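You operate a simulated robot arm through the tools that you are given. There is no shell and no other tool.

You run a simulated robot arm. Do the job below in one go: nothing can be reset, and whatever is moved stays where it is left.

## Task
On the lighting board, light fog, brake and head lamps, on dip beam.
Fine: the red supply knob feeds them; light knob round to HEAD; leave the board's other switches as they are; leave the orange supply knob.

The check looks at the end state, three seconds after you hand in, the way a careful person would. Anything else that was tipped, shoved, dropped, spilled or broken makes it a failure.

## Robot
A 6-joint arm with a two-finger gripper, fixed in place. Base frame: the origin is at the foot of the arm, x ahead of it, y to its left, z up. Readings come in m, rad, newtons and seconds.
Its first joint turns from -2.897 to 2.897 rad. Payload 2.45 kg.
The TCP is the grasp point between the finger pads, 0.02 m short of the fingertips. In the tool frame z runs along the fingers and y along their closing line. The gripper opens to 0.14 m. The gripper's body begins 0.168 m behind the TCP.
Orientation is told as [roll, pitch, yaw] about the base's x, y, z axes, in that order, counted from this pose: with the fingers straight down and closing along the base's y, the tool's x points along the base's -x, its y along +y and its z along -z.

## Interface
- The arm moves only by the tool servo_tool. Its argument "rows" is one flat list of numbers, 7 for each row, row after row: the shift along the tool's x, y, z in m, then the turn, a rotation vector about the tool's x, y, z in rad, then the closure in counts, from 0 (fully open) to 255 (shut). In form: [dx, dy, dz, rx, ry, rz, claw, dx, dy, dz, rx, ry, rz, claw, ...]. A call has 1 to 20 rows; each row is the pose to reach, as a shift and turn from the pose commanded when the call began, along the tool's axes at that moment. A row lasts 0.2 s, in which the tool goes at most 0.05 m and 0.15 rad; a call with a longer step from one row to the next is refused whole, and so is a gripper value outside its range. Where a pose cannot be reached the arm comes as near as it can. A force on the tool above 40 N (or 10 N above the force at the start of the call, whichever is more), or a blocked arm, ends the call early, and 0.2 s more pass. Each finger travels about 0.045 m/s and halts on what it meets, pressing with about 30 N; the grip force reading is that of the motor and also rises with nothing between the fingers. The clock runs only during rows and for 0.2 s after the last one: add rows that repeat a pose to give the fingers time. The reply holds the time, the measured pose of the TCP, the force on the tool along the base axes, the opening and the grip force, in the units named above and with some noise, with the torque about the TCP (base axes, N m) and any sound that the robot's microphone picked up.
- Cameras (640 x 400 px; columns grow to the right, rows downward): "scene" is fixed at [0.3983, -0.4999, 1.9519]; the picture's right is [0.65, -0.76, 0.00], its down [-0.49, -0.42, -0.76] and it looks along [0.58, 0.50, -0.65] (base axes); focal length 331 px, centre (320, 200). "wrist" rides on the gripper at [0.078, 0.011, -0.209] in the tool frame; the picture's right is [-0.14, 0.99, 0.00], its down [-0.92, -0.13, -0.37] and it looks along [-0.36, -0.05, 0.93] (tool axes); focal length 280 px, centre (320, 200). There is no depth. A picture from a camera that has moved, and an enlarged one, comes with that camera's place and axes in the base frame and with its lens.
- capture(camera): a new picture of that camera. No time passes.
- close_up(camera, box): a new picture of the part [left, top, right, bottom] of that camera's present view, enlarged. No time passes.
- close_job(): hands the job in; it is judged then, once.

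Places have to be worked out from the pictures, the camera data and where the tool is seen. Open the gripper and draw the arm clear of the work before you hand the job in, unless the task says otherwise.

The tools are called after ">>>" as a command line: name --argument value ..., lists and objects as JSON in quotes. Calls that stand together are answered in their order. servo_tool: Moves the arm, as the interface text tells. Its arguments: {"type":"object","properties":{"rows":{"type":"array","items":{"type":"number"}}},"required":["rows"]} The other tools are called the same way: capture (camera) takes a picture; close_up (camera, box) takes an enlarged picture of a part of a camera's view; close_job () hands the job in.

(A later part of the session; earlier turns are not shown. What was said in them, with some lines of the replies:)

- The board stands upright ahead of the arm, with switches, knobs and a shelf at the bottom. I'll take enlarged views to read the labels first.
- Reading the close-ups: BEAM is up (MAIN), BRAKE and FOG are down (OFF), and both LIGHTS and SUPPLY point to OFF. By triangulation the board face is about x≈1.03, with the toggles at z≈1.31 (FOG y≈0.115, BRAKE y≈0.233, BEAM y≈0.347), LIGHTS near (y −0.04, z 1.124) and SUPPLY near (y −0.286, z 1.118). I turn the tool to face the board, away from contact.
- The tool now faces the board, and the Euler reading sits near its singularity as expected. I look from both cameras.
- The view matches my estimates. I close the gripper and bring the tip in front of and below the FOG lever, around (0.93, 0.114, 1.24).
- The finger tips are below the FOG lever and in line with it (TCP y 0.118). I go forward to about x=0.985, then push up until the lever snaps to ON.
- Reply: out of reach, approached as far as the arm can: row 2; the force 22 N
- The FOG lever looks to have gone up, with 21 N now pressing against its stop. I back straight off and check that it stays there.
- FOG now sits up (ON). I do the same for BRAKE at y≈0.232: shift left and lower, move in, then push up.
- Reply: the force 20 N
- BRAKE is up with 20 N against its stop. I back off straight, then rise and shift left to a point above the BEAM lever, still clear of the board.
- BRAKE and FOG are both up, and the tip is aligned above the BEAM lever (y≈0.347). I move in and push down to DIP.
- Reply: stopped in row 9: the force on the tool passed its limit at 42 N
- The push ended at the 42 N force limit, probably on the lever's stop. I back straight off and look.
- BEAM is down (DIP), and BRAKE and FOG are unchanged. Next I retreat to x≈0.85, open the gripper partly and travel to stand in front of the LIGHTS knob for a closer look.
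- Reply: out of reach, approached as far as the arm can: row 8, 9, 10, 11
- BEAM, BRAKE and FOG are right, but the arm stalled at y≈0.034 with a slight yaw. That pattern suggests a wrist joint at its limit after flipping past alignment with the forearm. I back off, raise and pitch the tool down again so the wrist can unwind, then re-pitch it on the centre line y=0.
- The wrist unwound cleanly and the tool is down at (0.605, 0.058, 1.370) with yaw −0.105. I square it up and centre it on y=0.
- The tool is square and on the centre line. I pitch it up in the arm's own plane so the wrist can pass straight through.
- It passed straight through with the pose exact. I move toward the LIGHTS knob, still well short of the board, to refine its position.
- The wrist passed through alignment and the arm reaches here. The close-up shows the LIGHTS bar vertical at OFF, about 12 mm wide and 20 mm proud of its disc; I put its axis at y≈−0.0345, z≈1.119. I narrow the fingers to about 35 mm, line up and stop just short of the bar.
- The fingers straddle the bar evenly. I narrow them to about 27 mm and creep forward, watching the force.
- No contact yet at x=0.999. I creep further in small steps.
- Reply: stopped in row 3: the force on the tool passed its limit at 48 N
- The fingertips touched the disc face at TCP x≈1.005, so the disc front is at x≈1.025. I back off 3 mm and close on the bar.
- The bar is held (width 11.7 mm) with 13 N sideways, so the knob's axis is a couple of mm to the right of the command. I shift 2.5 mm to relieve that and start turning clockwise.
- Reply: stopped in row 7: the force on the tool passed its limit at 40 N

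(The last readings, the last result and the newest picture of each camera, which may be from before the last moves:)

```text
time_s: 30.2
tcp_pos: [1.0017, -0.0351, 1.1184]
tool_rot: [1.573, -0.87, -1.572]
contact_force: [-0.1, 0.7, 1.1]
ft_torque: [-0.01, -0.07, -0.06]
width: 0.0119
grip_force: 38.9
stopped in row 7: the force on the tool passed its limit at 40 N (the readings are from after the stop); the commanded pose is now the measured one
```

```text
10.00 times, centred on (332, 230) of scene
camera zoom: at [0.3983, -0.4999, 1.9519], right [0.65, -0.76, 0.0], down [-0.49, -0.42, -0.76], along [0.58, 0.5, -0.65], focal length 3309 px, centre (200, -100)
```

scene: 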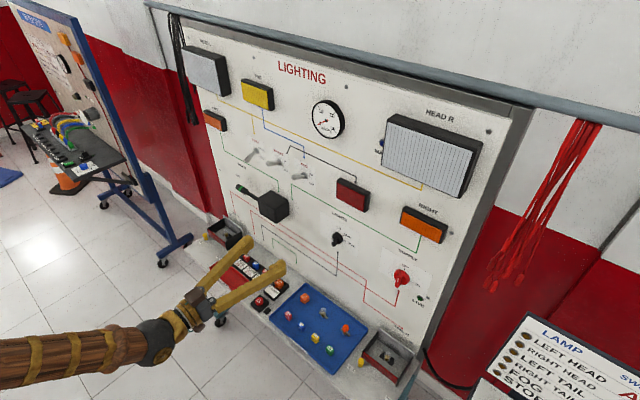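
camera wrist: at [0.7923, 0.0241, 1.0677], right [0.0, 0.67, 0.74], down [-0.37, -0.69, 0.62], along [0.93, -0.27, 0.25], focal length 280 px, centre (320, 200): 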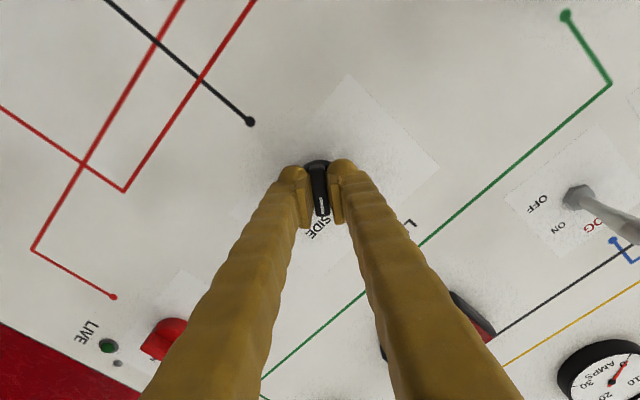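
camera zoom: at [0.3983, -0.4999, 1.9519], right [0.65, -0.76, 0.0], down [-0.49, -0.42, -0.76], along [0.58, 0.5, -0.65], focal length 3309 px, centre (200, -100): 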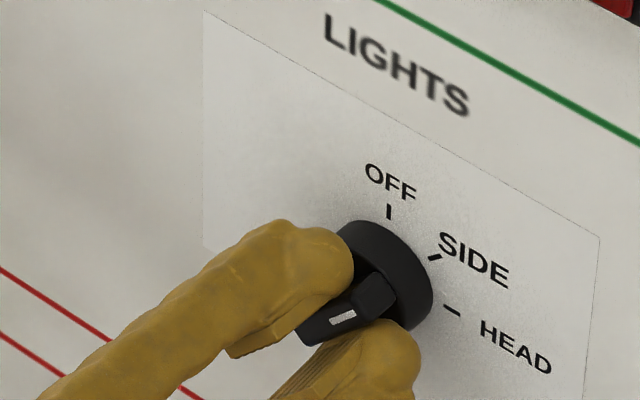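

The knob turned with the tool to about SIDE (0.70 rad), and the forces have relaxed. I keep turning toward HEAD.

>>> servo_tool --rows '[0, 0, 0, 0, 0, 0.1, 255, 0, 0, 0, 0, 0, 0.2, 255, 0, 0, 0, 0, 0, 0.3, 255, 0, 0, 0, 0, 0, 0.4, 255, 0, 0, 0, 0, 0, 0.5, 255, 0, 0, 0, 0, 0, 0.6, 255, 0, 0, 0, 0, 0, 0.7, 255, 0, 0, 0, 0, 0, 0.8, 255, 0, 0, 0, 0, 0, 0.87, 255]'

>>> capture --camera "wrist"

>>> close_up --camera "scene" --box '[300, 210, 364, 250]'

```text
time_s: 32.2
tcp_pos: [1.0021, -0.0346, 1.121]
tool_rot: [1.571, 0.003, -1.57]
contact_force: [5.9, 16.6, 3.8]
ft_torque: [-0.06, -0.04, 0.07]
width: 0.012
grip_force: 39.0
```

```text
taken
camera wrist: at [0.7921, 0.0436, 1.1318], right [0.0, -0.14, 0.99], down [-0.37, -0.92, -0.13], along [0.93, -0.36, -0.05], focal length 280 px, centre (320, 200)
```

wrist: 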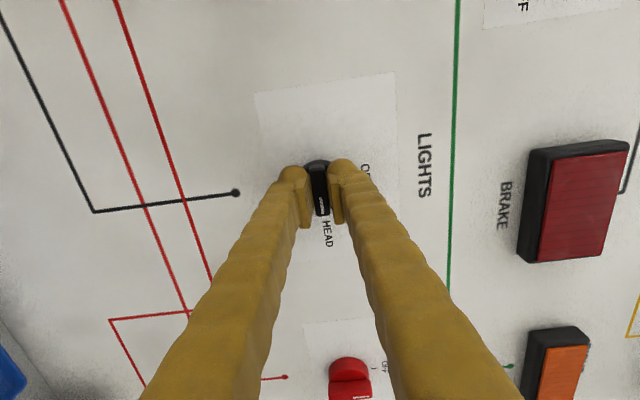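

```text
10.00 times, centred on (332, 230) of scene
camera zoom: at [0.3983, -0.4999, 1.9519], right [0.65, -0.76, 0.0], down [-0.49, -0.42, -0.76], along [0.58, 0.5, -0.65], focal length 3309 px, centre (200, -100)
```

zoom: 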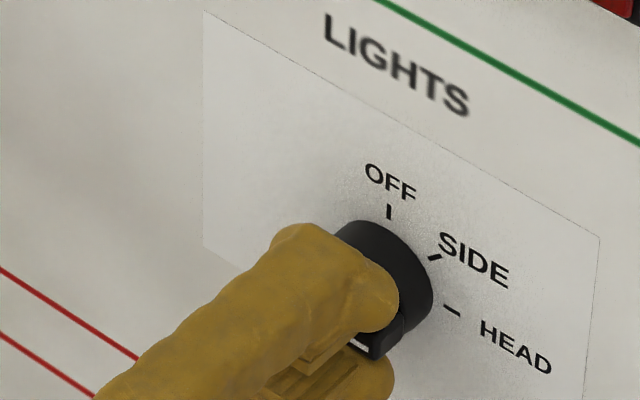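

The tool has turned the full 90° and the pointer faces HEAD. I open, back straight out and check.

>>> servo_tool --rows '[0, 0, 0, 0, 0, 0, 200, 0, 0, 0, 0, 0, 0, 180, 0, 0, 0, 0, 0, 0, 180, 0, 0, -0.03, 0, 0, 0, 180, 0, 0, -0.07, 0, 0, 0, 180, 0, 0, -0.11, 0, 0, 0, 180, 0, 0, -0.14, 0, 0, 0, 180]'

>>> capture --camera "wrist"

>>> close_up --camera "scene" --box '[300, 210, 364, 250]'

```text
time_s: 33.8
tcp_pos: [0.8618, -0.0348, 1.1208]
tool_rot: [1.572, 0.0, -1.573]
contact_force: [0.4, 0.0, 0.6]
ft_torque: [0.0, 0.02, 0.04]
width: 0.0412
grip_force: 0.0
```

```text
taken
camera wrist: at [0.6506, 0.0435, 1.1319], right [0.0, -0.14, 0.99], down [-0.37, -0.92, -0.13], along [0.93, -0.37, -0.05], focal length 280 px, centre (320, 200)
```

wrist: 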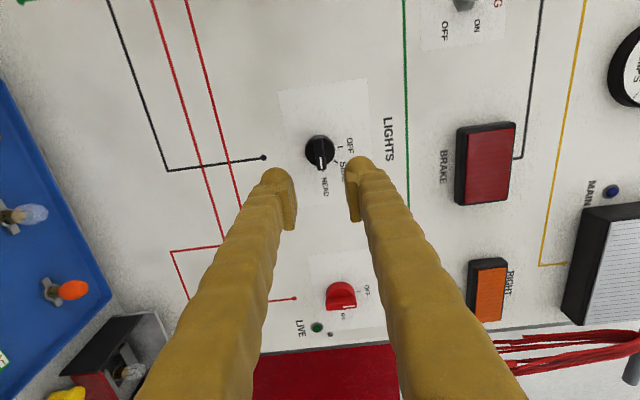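

```text
10.00 times, centred on (332, 230) of scene
camera zoom: at [0.3983, -0.4999, 1.9519], right [0.65, -0.76, 0.0], down [-0.49, -0.42, -0.76], along [0.58, 0.5, -0.65], focal length 3309 px, centre (200, -100)
```

zoom: 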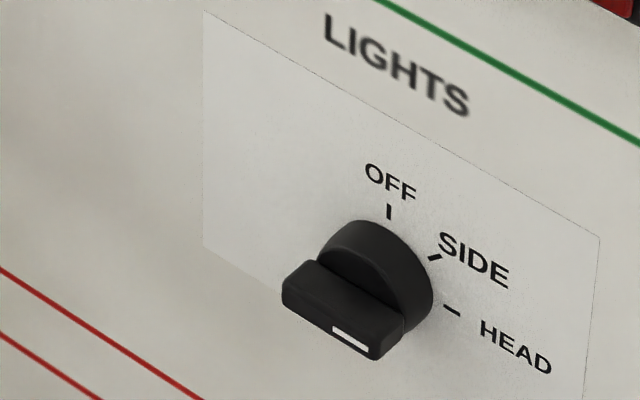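

LIGHTS is at HEAD. Next I swing the tool back to vertical-bar grip orientation and travel right to face the red SUPPLY knob, staying well off the board.

>>> servo_tool --rows '[-0.022, 0, -0.003, 0, 0, -0.1428, 150, -0.044, 0, -0.006, 0, 0, -0.2856, 120, -0.066, 0, -0.009, 0, 0, -0.4284, 120, -0.088, 0, -0.012, 0, 0, -0.5712, 120, -0.11, 0, -0.015, 0, 0, -0.714, 120, -0.132, 0, -0.018, 0, 0, -0.8568, 120, -0.154, 0, -0.02, 0, 0, -0.9996, 120, -0.176, 0, -0.02, 0, 0, -1.1424, 120, -0.198, 0, -0.02, 0, 0, -1.2852, 120, -0.22, 0, -0.02, 0, 0, -1.428, 120, -0.241, 0, -0.02, 0, 0, -1.5708, 120]'

>>> capture --camera "wrist"

>>> capture --camera "scene"

```text
time_s: 36.2
tcp_pos: [0.8407, -0.2772, 1.1209]
tool_rot: [-2.06, -1.569, 2.061]
contact_force: [0.0, 0.1, -0.3]
ft_torque: [0.02, 0.0, 0.0]
width: 0.074
grip_force: 0.0
```

```text
taken
camera wrist: at [0.6319, -0.2664, 1.0427], right [0.0, 0.99, 0.14], down [-0.37, -0.13, 0.92], along [0.93, -0.05, 0.37], focal length 280 px, centre (320, 200)
```

wrist: 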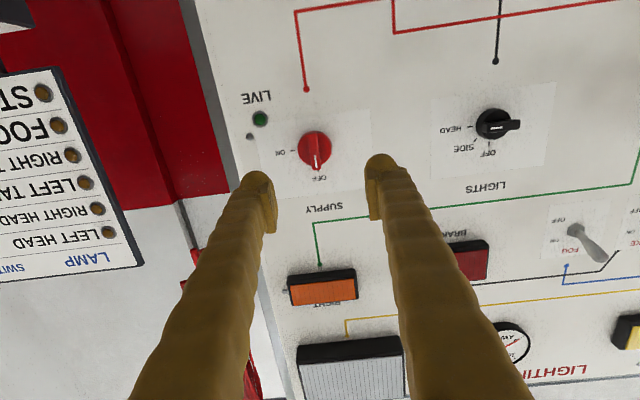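

```text
taken
```

scene: 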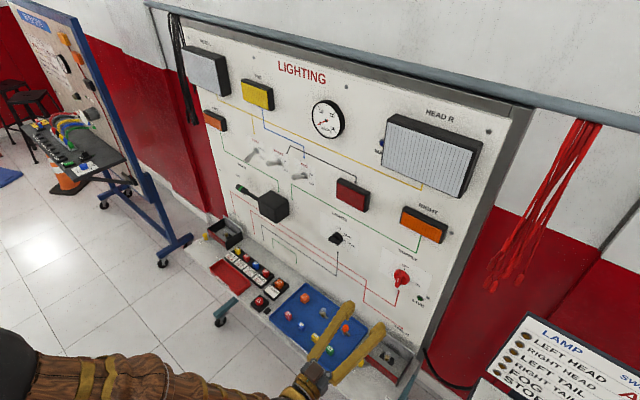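

>>> close_up --camera "wrist" --box '[260, 110, 380, 185]'

>>> close_up --camera "wrist" --box '[0, 70, 150, 290]'

```text
5.33 times, centred on (320, 148) of wrist
camera zoom: at [0.6319, -0.2664, 1.0427], right [0.0, 0.99, 0.14], down [-0.37, -0.13, 0.92], along [0.93, -0.05, 0.37], focal length 1495 px, centre (320, 480)
```

zoom: 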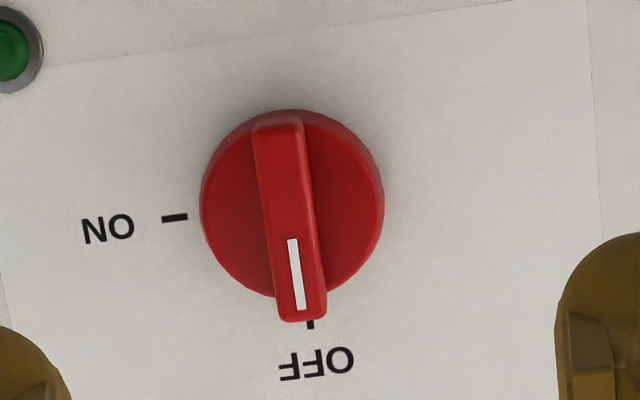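

```text
1.82 times, centred on (75, 180) of wrist
camera zoom: at [0.6319, -0.2664, 1.0427], right [0.0, 0.99, 0.14], down [-0.37, -0.13, 0.92], along [0.93, -0.05, 0.37], focal length 510 px, centre (766, 236)
```

zoom: 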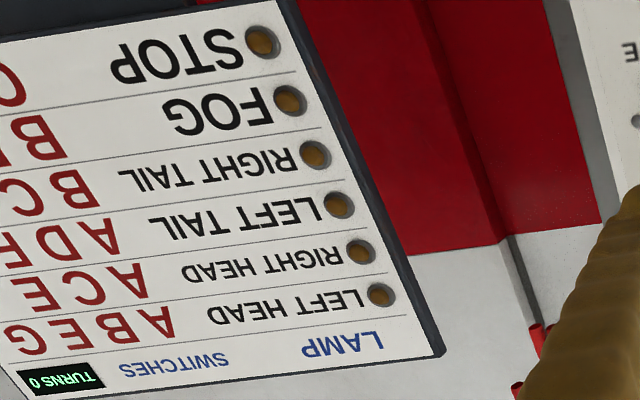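

I put the SUPPLY bar at y≈−0.285, z≈1.121, vertical at OFF. I line up, narrow the fingers and move in close.

>>> servo_tool --rows '[0, -0.004, 0.04, 0, 0, 0, 190, 0, -0.008, 0.08, 0, 0, 0, 190, 0, -0.008, 0.1, 0, 0, 0, 190, 0, -0.008, 0.115, 0, 0, 0, 200, 0, -0.008, 0.122, 0, 0, 0, 200, 0, -0.008, 0.124, 0, 0, 0, 200]'

>>> capture --camera "wrist"

>>> close_up --camera "scene" --box '[350, 245, 446, 305]'

```text
time_s: 37.6
tcp_pos: [0.9668, -0.2845, 1.1187]
tool_rot: [2.768, -1.569, -2.771]
contact_force: [-0.3, -0.3, 0.3]
ft_torque: [0.02, 0.01, -0.03]
width: 0.0301
grip_force: 0.0
```

```text
taken
camera wrist: at [0.7561, -0.2732, 1.042], right [0.0, 0.99, 0.14], down [-0.37, -0.13, 0.92], along [0.93, -0.05, 0.37], focal length 280 px, centre (320, 200)
```

wrist: 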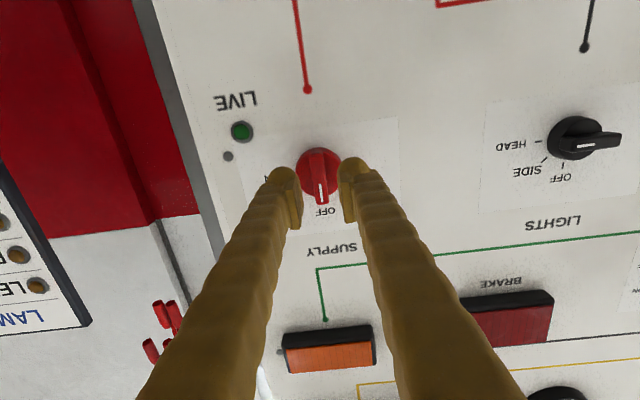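

```text
6.67 times, centred on (398, 275) of scene
camera zoom: at [0.3983, -0.4999, 1.9519], right [0.65, -0.76, 0.0], down [-0.49, -0.42, -0.76], along [0.58, 0.5, -0.65], focal length 2206 px, centre (-200, -300)
```

zoom: 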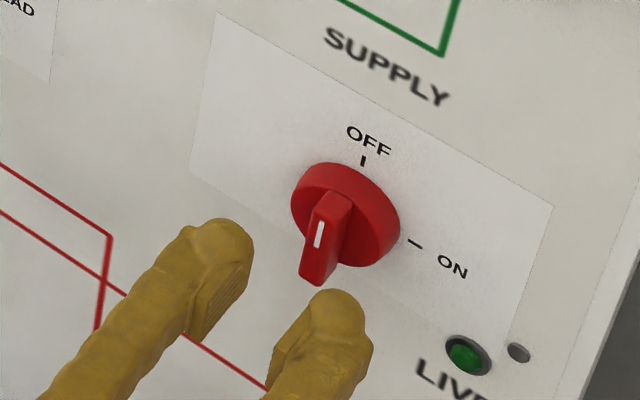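

The fingers straddle the red bar. I creep in until the tips are close to or touching the disc.

>>> servo_tool --rows '[0, 0, 0.012, 0, 0, 0, 204, 0, 0, 0.022, 0, 0, 0, 204, 0, 0, 0.028, 0, 0, 0, 204, 0, 0, 0.032, 0, 0, 0, 204, 0, 0, 0.034, 0, 0, 0, 204]'

>>> close_up --camera "wrist" --box '[240, 110, 400, 210]'

>>> close_up --camera "scene" --box '[366, 250, 430, 290]'

```text
time_s: 38.8
tcp_pos: [0.9998, -0.2829, 1.1195]
tool_rot: [2.577, -1.569, -2.577]
contact_force: [0.5, 0.0, 0.3]
ft_torque: [0.02, 0.01, 0.03]
width: 0.0282
grip_force: 0.1
```

```text
4.00 times, centred on (320, 160) of wrist
camera zoom: at [0.7903, -0.2727, 1.0427], right [0.0, 0.99, 0.14], down [-0.37, -0.13, 0.92], along [0.93, -0.05, 0.37], focal length 1122 px, centre (320, 360)
```

zoom: 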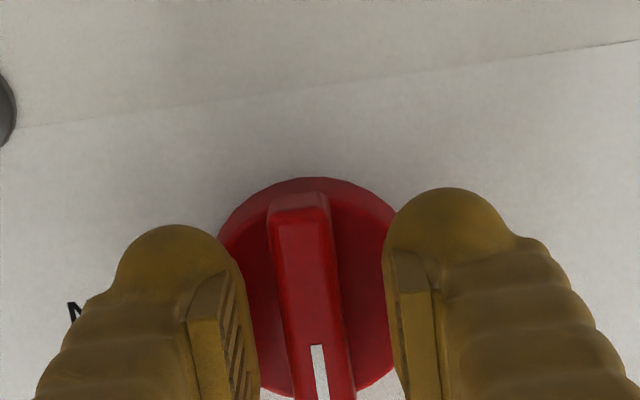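

```text
10.00 times, centred on (398, 270) of scene
camera zoom: at [0.3983, -0.4999, 1.9519], right [0.65, -0.76, 0.0], down [-0.49, -0.42, -0.76], along [0.58, 0.5, -0.65], focal length 3309 px, centre (-460, -500)
```

zoom: 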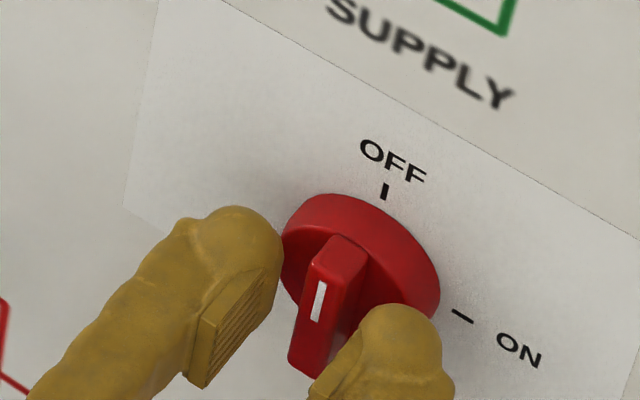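

There is no contact yet, and the tips overlap the bar well past its front. I close here with a 1.5 mm shift to the right.

>>> servo_tool --rows '[0, -0.0015, 0.001, 0, 0, 0, 204, 0, -0.0015, 0.001, 0, 0, 0, 235, 0, -0.0015, 0.001, 0, 0, 0, 255, 0, -0.0015, 0.001, 0, 0, 0, 255, 0, -0.0015, 0.001, 0, 0, 0, 255]'

```text
time_s: 40.0
tcp_pos: [1.0014, -0.2857, 1.1201]
tool_rot: [2.721, -1.57, -2.722]
contact_force: [3.6, 3.4, -1.0]
ft_torque: [0.0, -0.03, 0.08]
width: 0.0123
grip_force: 38.7
```

The bar is gripped (width 12.3 mm) with low side force. I turn clockwise 90° to ON.

>>> servo_tool --rows '[0, 0, 0, 0, 0, 0.11, 255, 0, 0, 0, 0, 0, 0.22, 255, 0, 0, 0, 0, 0, 0.33, 255, 0, 0, 0, 0, 0, 0.44, 255, 0, 0, 0, 0, 0, 0.55, 255, 0, 0, 0, 0, 0, 0.66, 255, 0, 0, 0, 0, 0, 0.77, 255, 0, 0, 0, 0, 0, 0.88, 255, 0, 0, 0, 0, 0, 0.99, 255, 0, 0, 0, 0, 0, 1.1, 255, 0, 0, 0, 0, 0, 1.21, 255, 0, 0, 0, 0, 0, 1.32, 255, 0, 0, 0, 0, 0, 1.43, 255, 0, 0, 0, 0, 0, 1.54, 255, 0, 0, 0, 0, 0, 1.58, 255]'

>>> capture --camera "wrist"

>>> capture --camera "scene"

>>> close_up --camera "scene" --box '[366, 250, 430, 290]'

```text
time_s: 43.2
tcp_pos: [1.0009, -0.2856, 1.1199]
tool_rot: [1.573, 0.01, -1.571]
contact_force: [-19.7, 22.8, 18.2]
ft_torque: [-0.33, -0.17, 0.29]
width: 0.0122
grip_force: 38.5
```

```text
taken
camera wrist: at [0.7911, -0.2069, 1.1322], right [0.0, -0.15, 0.99], down [-0.37, -0.92, -0.14], along [0.93, -0.36, -0.05], focal length 280 px, centre (320, 200)
```

wrist: 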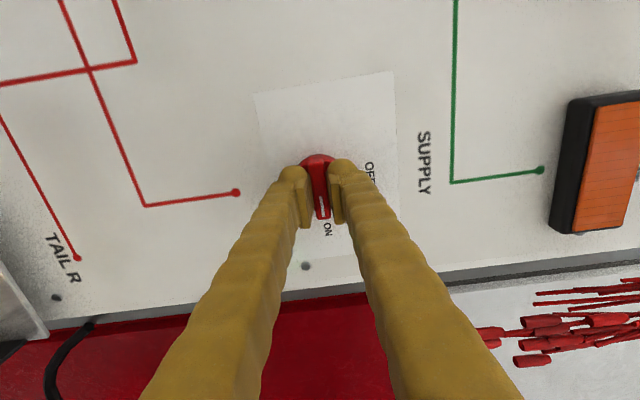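

```text
taken
```

scene: 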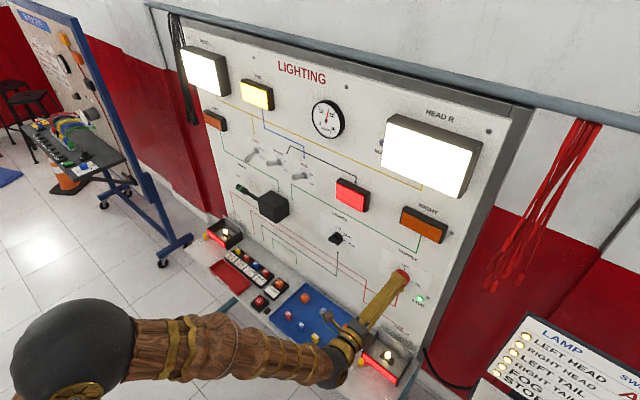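

```text
10.00 times, centred on (398, 270) of scene
camera zoom: at [0.3983, -0.4999, 1.9519], right [0.65, -0.76, 0.0], down [-0.49, -0.42, -0.76], along [0.58, 0.5, -0.65], focal length 3309 px, centre (-460, -500)
```

zoom: 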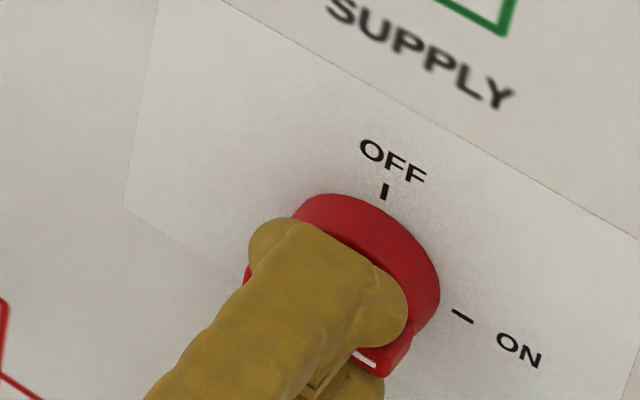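

Head, fog and brake lamps are lit and the LIVE light is on. I release the knob and back straight out.

>>> servo_tool --rows '[0, 0, 0, 0, 0, 0, 200, 0, 0, 0, 0, 0, 0, 180, 0, 0, 0, 0, 0, 0, 180, 0, 0, -0.03, 0, 0, 0, 180, 0, 0, -0.07, 0, 0, 0, 180, 0, 0, -0.11, 0, 0, 0, 150, 0, 0, -0.15, 0, 0, 0, 120, 0, 0, -0.19, 0, 0, 0, 60, 0, 0, -0.23, 0, 0, 0, 0, 0, 0, -0.25, 0, 0, 0, 0, 0, 0, -0.25, 0, 0, 0, 0]'

>>> capture --camera "wrist"

>>> capture --camera "scene"

>>> close_up --camera "scene" --box '[300, 210, 460, 310]'

>>> close_up --camera "scene" --box '[190, 90, 350, 210]'

>>> close_up --camera "scene" --box '[190, 210, 430, 390]'

```text
time_s: 45.6
tcp_pos: [0.7509, -0.2857, 1.1185]
tool_rot: [1.572, 0.011, -1.572]
contact_force: [0.6, 0.0, 0.1]
ft_torque: [0.03, 0.0, 0.01]
width: 0.1399
grip_force: 0.1
```

```text
taken
camera wrist: at [0.5407, -0.2076, 1.1312], right [0.0, -0.15, 0.99], down [-0.37, -0.92, -0.14], along [0.93, -0.36, -0.05], focal length 280 px, centre (320, 200)
```

wrist: 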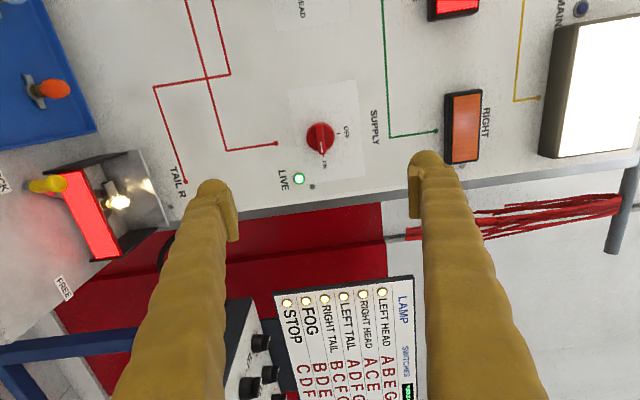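

```text
taken
```

scene: 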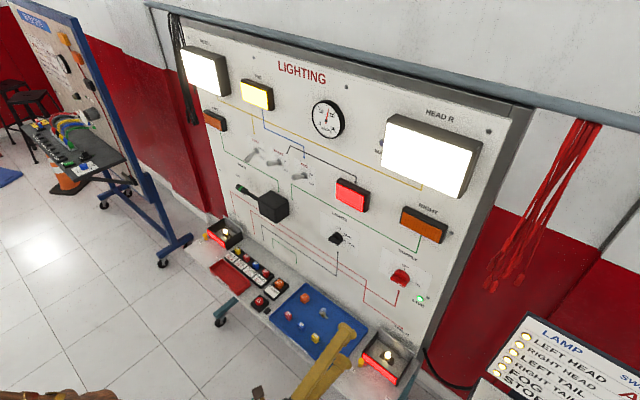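

```text
4.00 times, centred on (380, 260) of scene
camera zoom: at [0.3983, -0.4999, 1.9519], right [0.65, -0.76, 0.0], down [-0.49, -0.42, -0.76], along [0.58, 0.5, -0.65], focal length 1324 px, centre (80, -40)
```

zoom: 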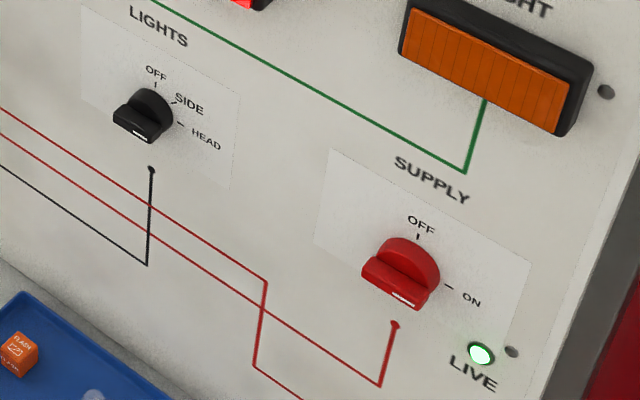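

```text
3.33 times, centred on (270, 150) of scene
camera zoom: at [0.3983, -0.4999, 1.9519], right [0.65, -0.76, 0.0], down [-0.49, -0.42, -0.76], along [0.58, 0.5, -0.65], focal length 1103 px, centre (487, 367)
```

zoom: 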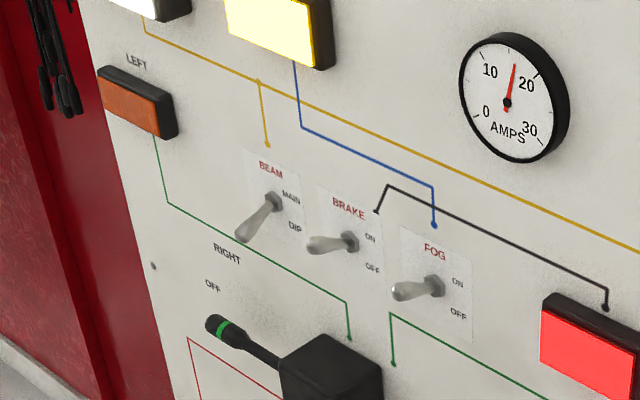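

```text
2.22 times, centred on (310, 300) of scene
camera zoom: at [0.3983, -0.4999, 1.9519], right [0.65, -0.76, 0.0], down [-0.49, -0.42, -0.76], along [0.58, 0.5, -0.65], focal length 735 px, centre (342, -22)
```

zoom: 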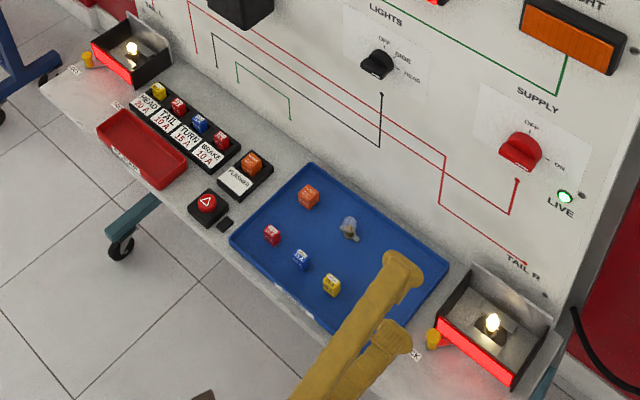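

Everything reads as wanted: head, fog and brake lit, BEAM down at DIP, LIGHTS at HEAD, SUPPLY ON, and the parts on the shelf undisturbed. I draw the arm further back and up, and check the MAIN-beam tell-tale.

>>> servo_tool --rows '[0, 0.02, -0.03, 0, 0, 0, 0, 0, 0.04, -0.06, 0, 0, 0, 0, 0, 0.06, -0.09, 0, 0, 0, 0, 0, 0.08, -0.12, 0, 0, 0, 0, 0, 0.1, -0.15, 0, 0, 0, 0]'

>>> capture --camera "scene"

>>> close_up --camera "scene" --box '[340, 110, 440, 172]'

>>> close_up --camera "scene" --box '[190, 210, 430, 390]'

```text
time_s: 46.8
tcp_pos: [0.5997, -0.2849, 1.219]
tool_rot: [1.57, 0.01, -1.57]
contact_force: [0.2, 0.3, 0.4]
ft_torque: [0.02, -0.03, -0.02]
width: 0.1399
grip_force: 0.0
```

```text
taken
```

scene: 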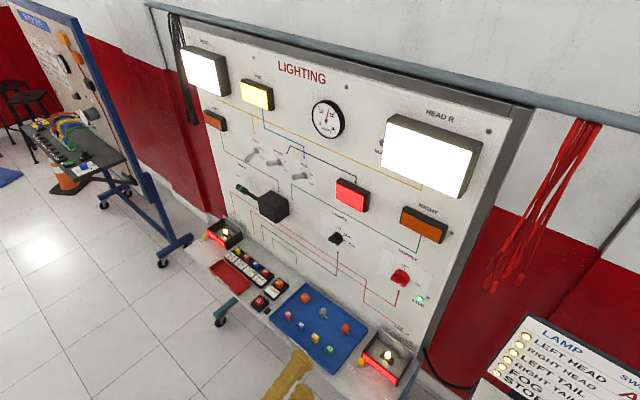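

```text
6.40 times, centred on (390, 141) of scene
camera zoom: at [0.3983, -0.4999, 1.9519], right [0.65, -0.76, 0.0], down [-0.49, -0.42, -0.76], along [0.58, 0.5, -0.65], focal length 2118 px, centre (-128, 578)
```

zoom: 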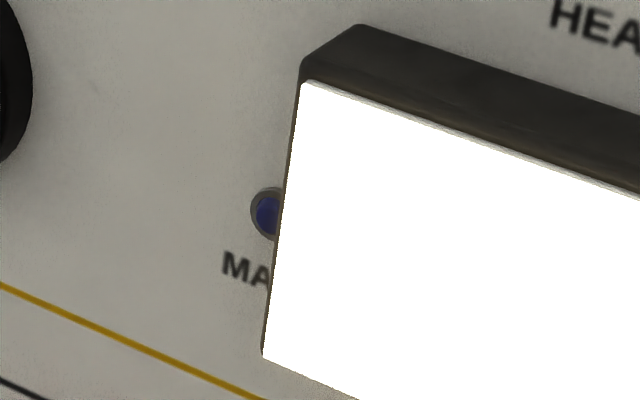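

```text
2.22 times, centred on (310, 300) of scene
camera zoom: at [0.3983, -0.4999, 1.9519], right [0.65, -0.76, 0.0], down [-0.49, -0.42, -0.76], along [0.58, 0.5, -0.65], focal length 735 px, centre (342, -22)
```

zoom: 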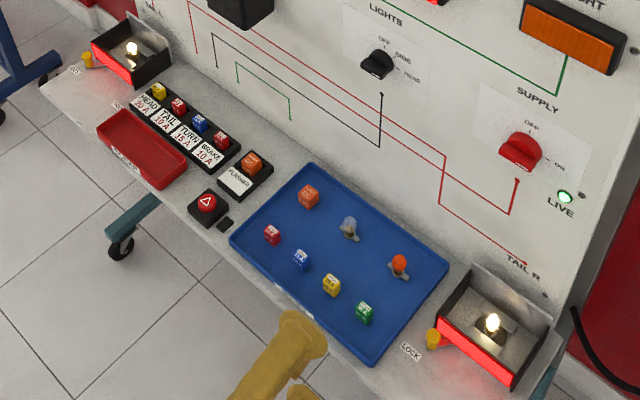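

The MAIN tell-tale is dark, so the head lamps are on dip; all three wanted lamps are lit, nothing was disturbed, and the arm is clear with the gripper open. I hand the job in.

>>> close_job

```text
The job is handed in.
```

The fog, brake and head lamps are lit on the lighting board, with the head lamps on dip. I've handed the job in.

- **Switches:** FOG and BRAKE are ON, and BEAM is moved from MAIN to DIP. The blue MAIN light is dark.
- **Knobs:** the light knob is at HEAD and the red supply knob is ON. The LIVE light is lit and the ammeter reads between 10 and 20 A.
- **Side effect:** both tail lamps are lit too; they came on with the light knob at HEAD.
- **Left alone:** I did not touch the turn stalk, the hazard button, the fuses or the orange supply knob. The parts on the shelf are where they were.

The arm is drawn back from the board with the gripper open.
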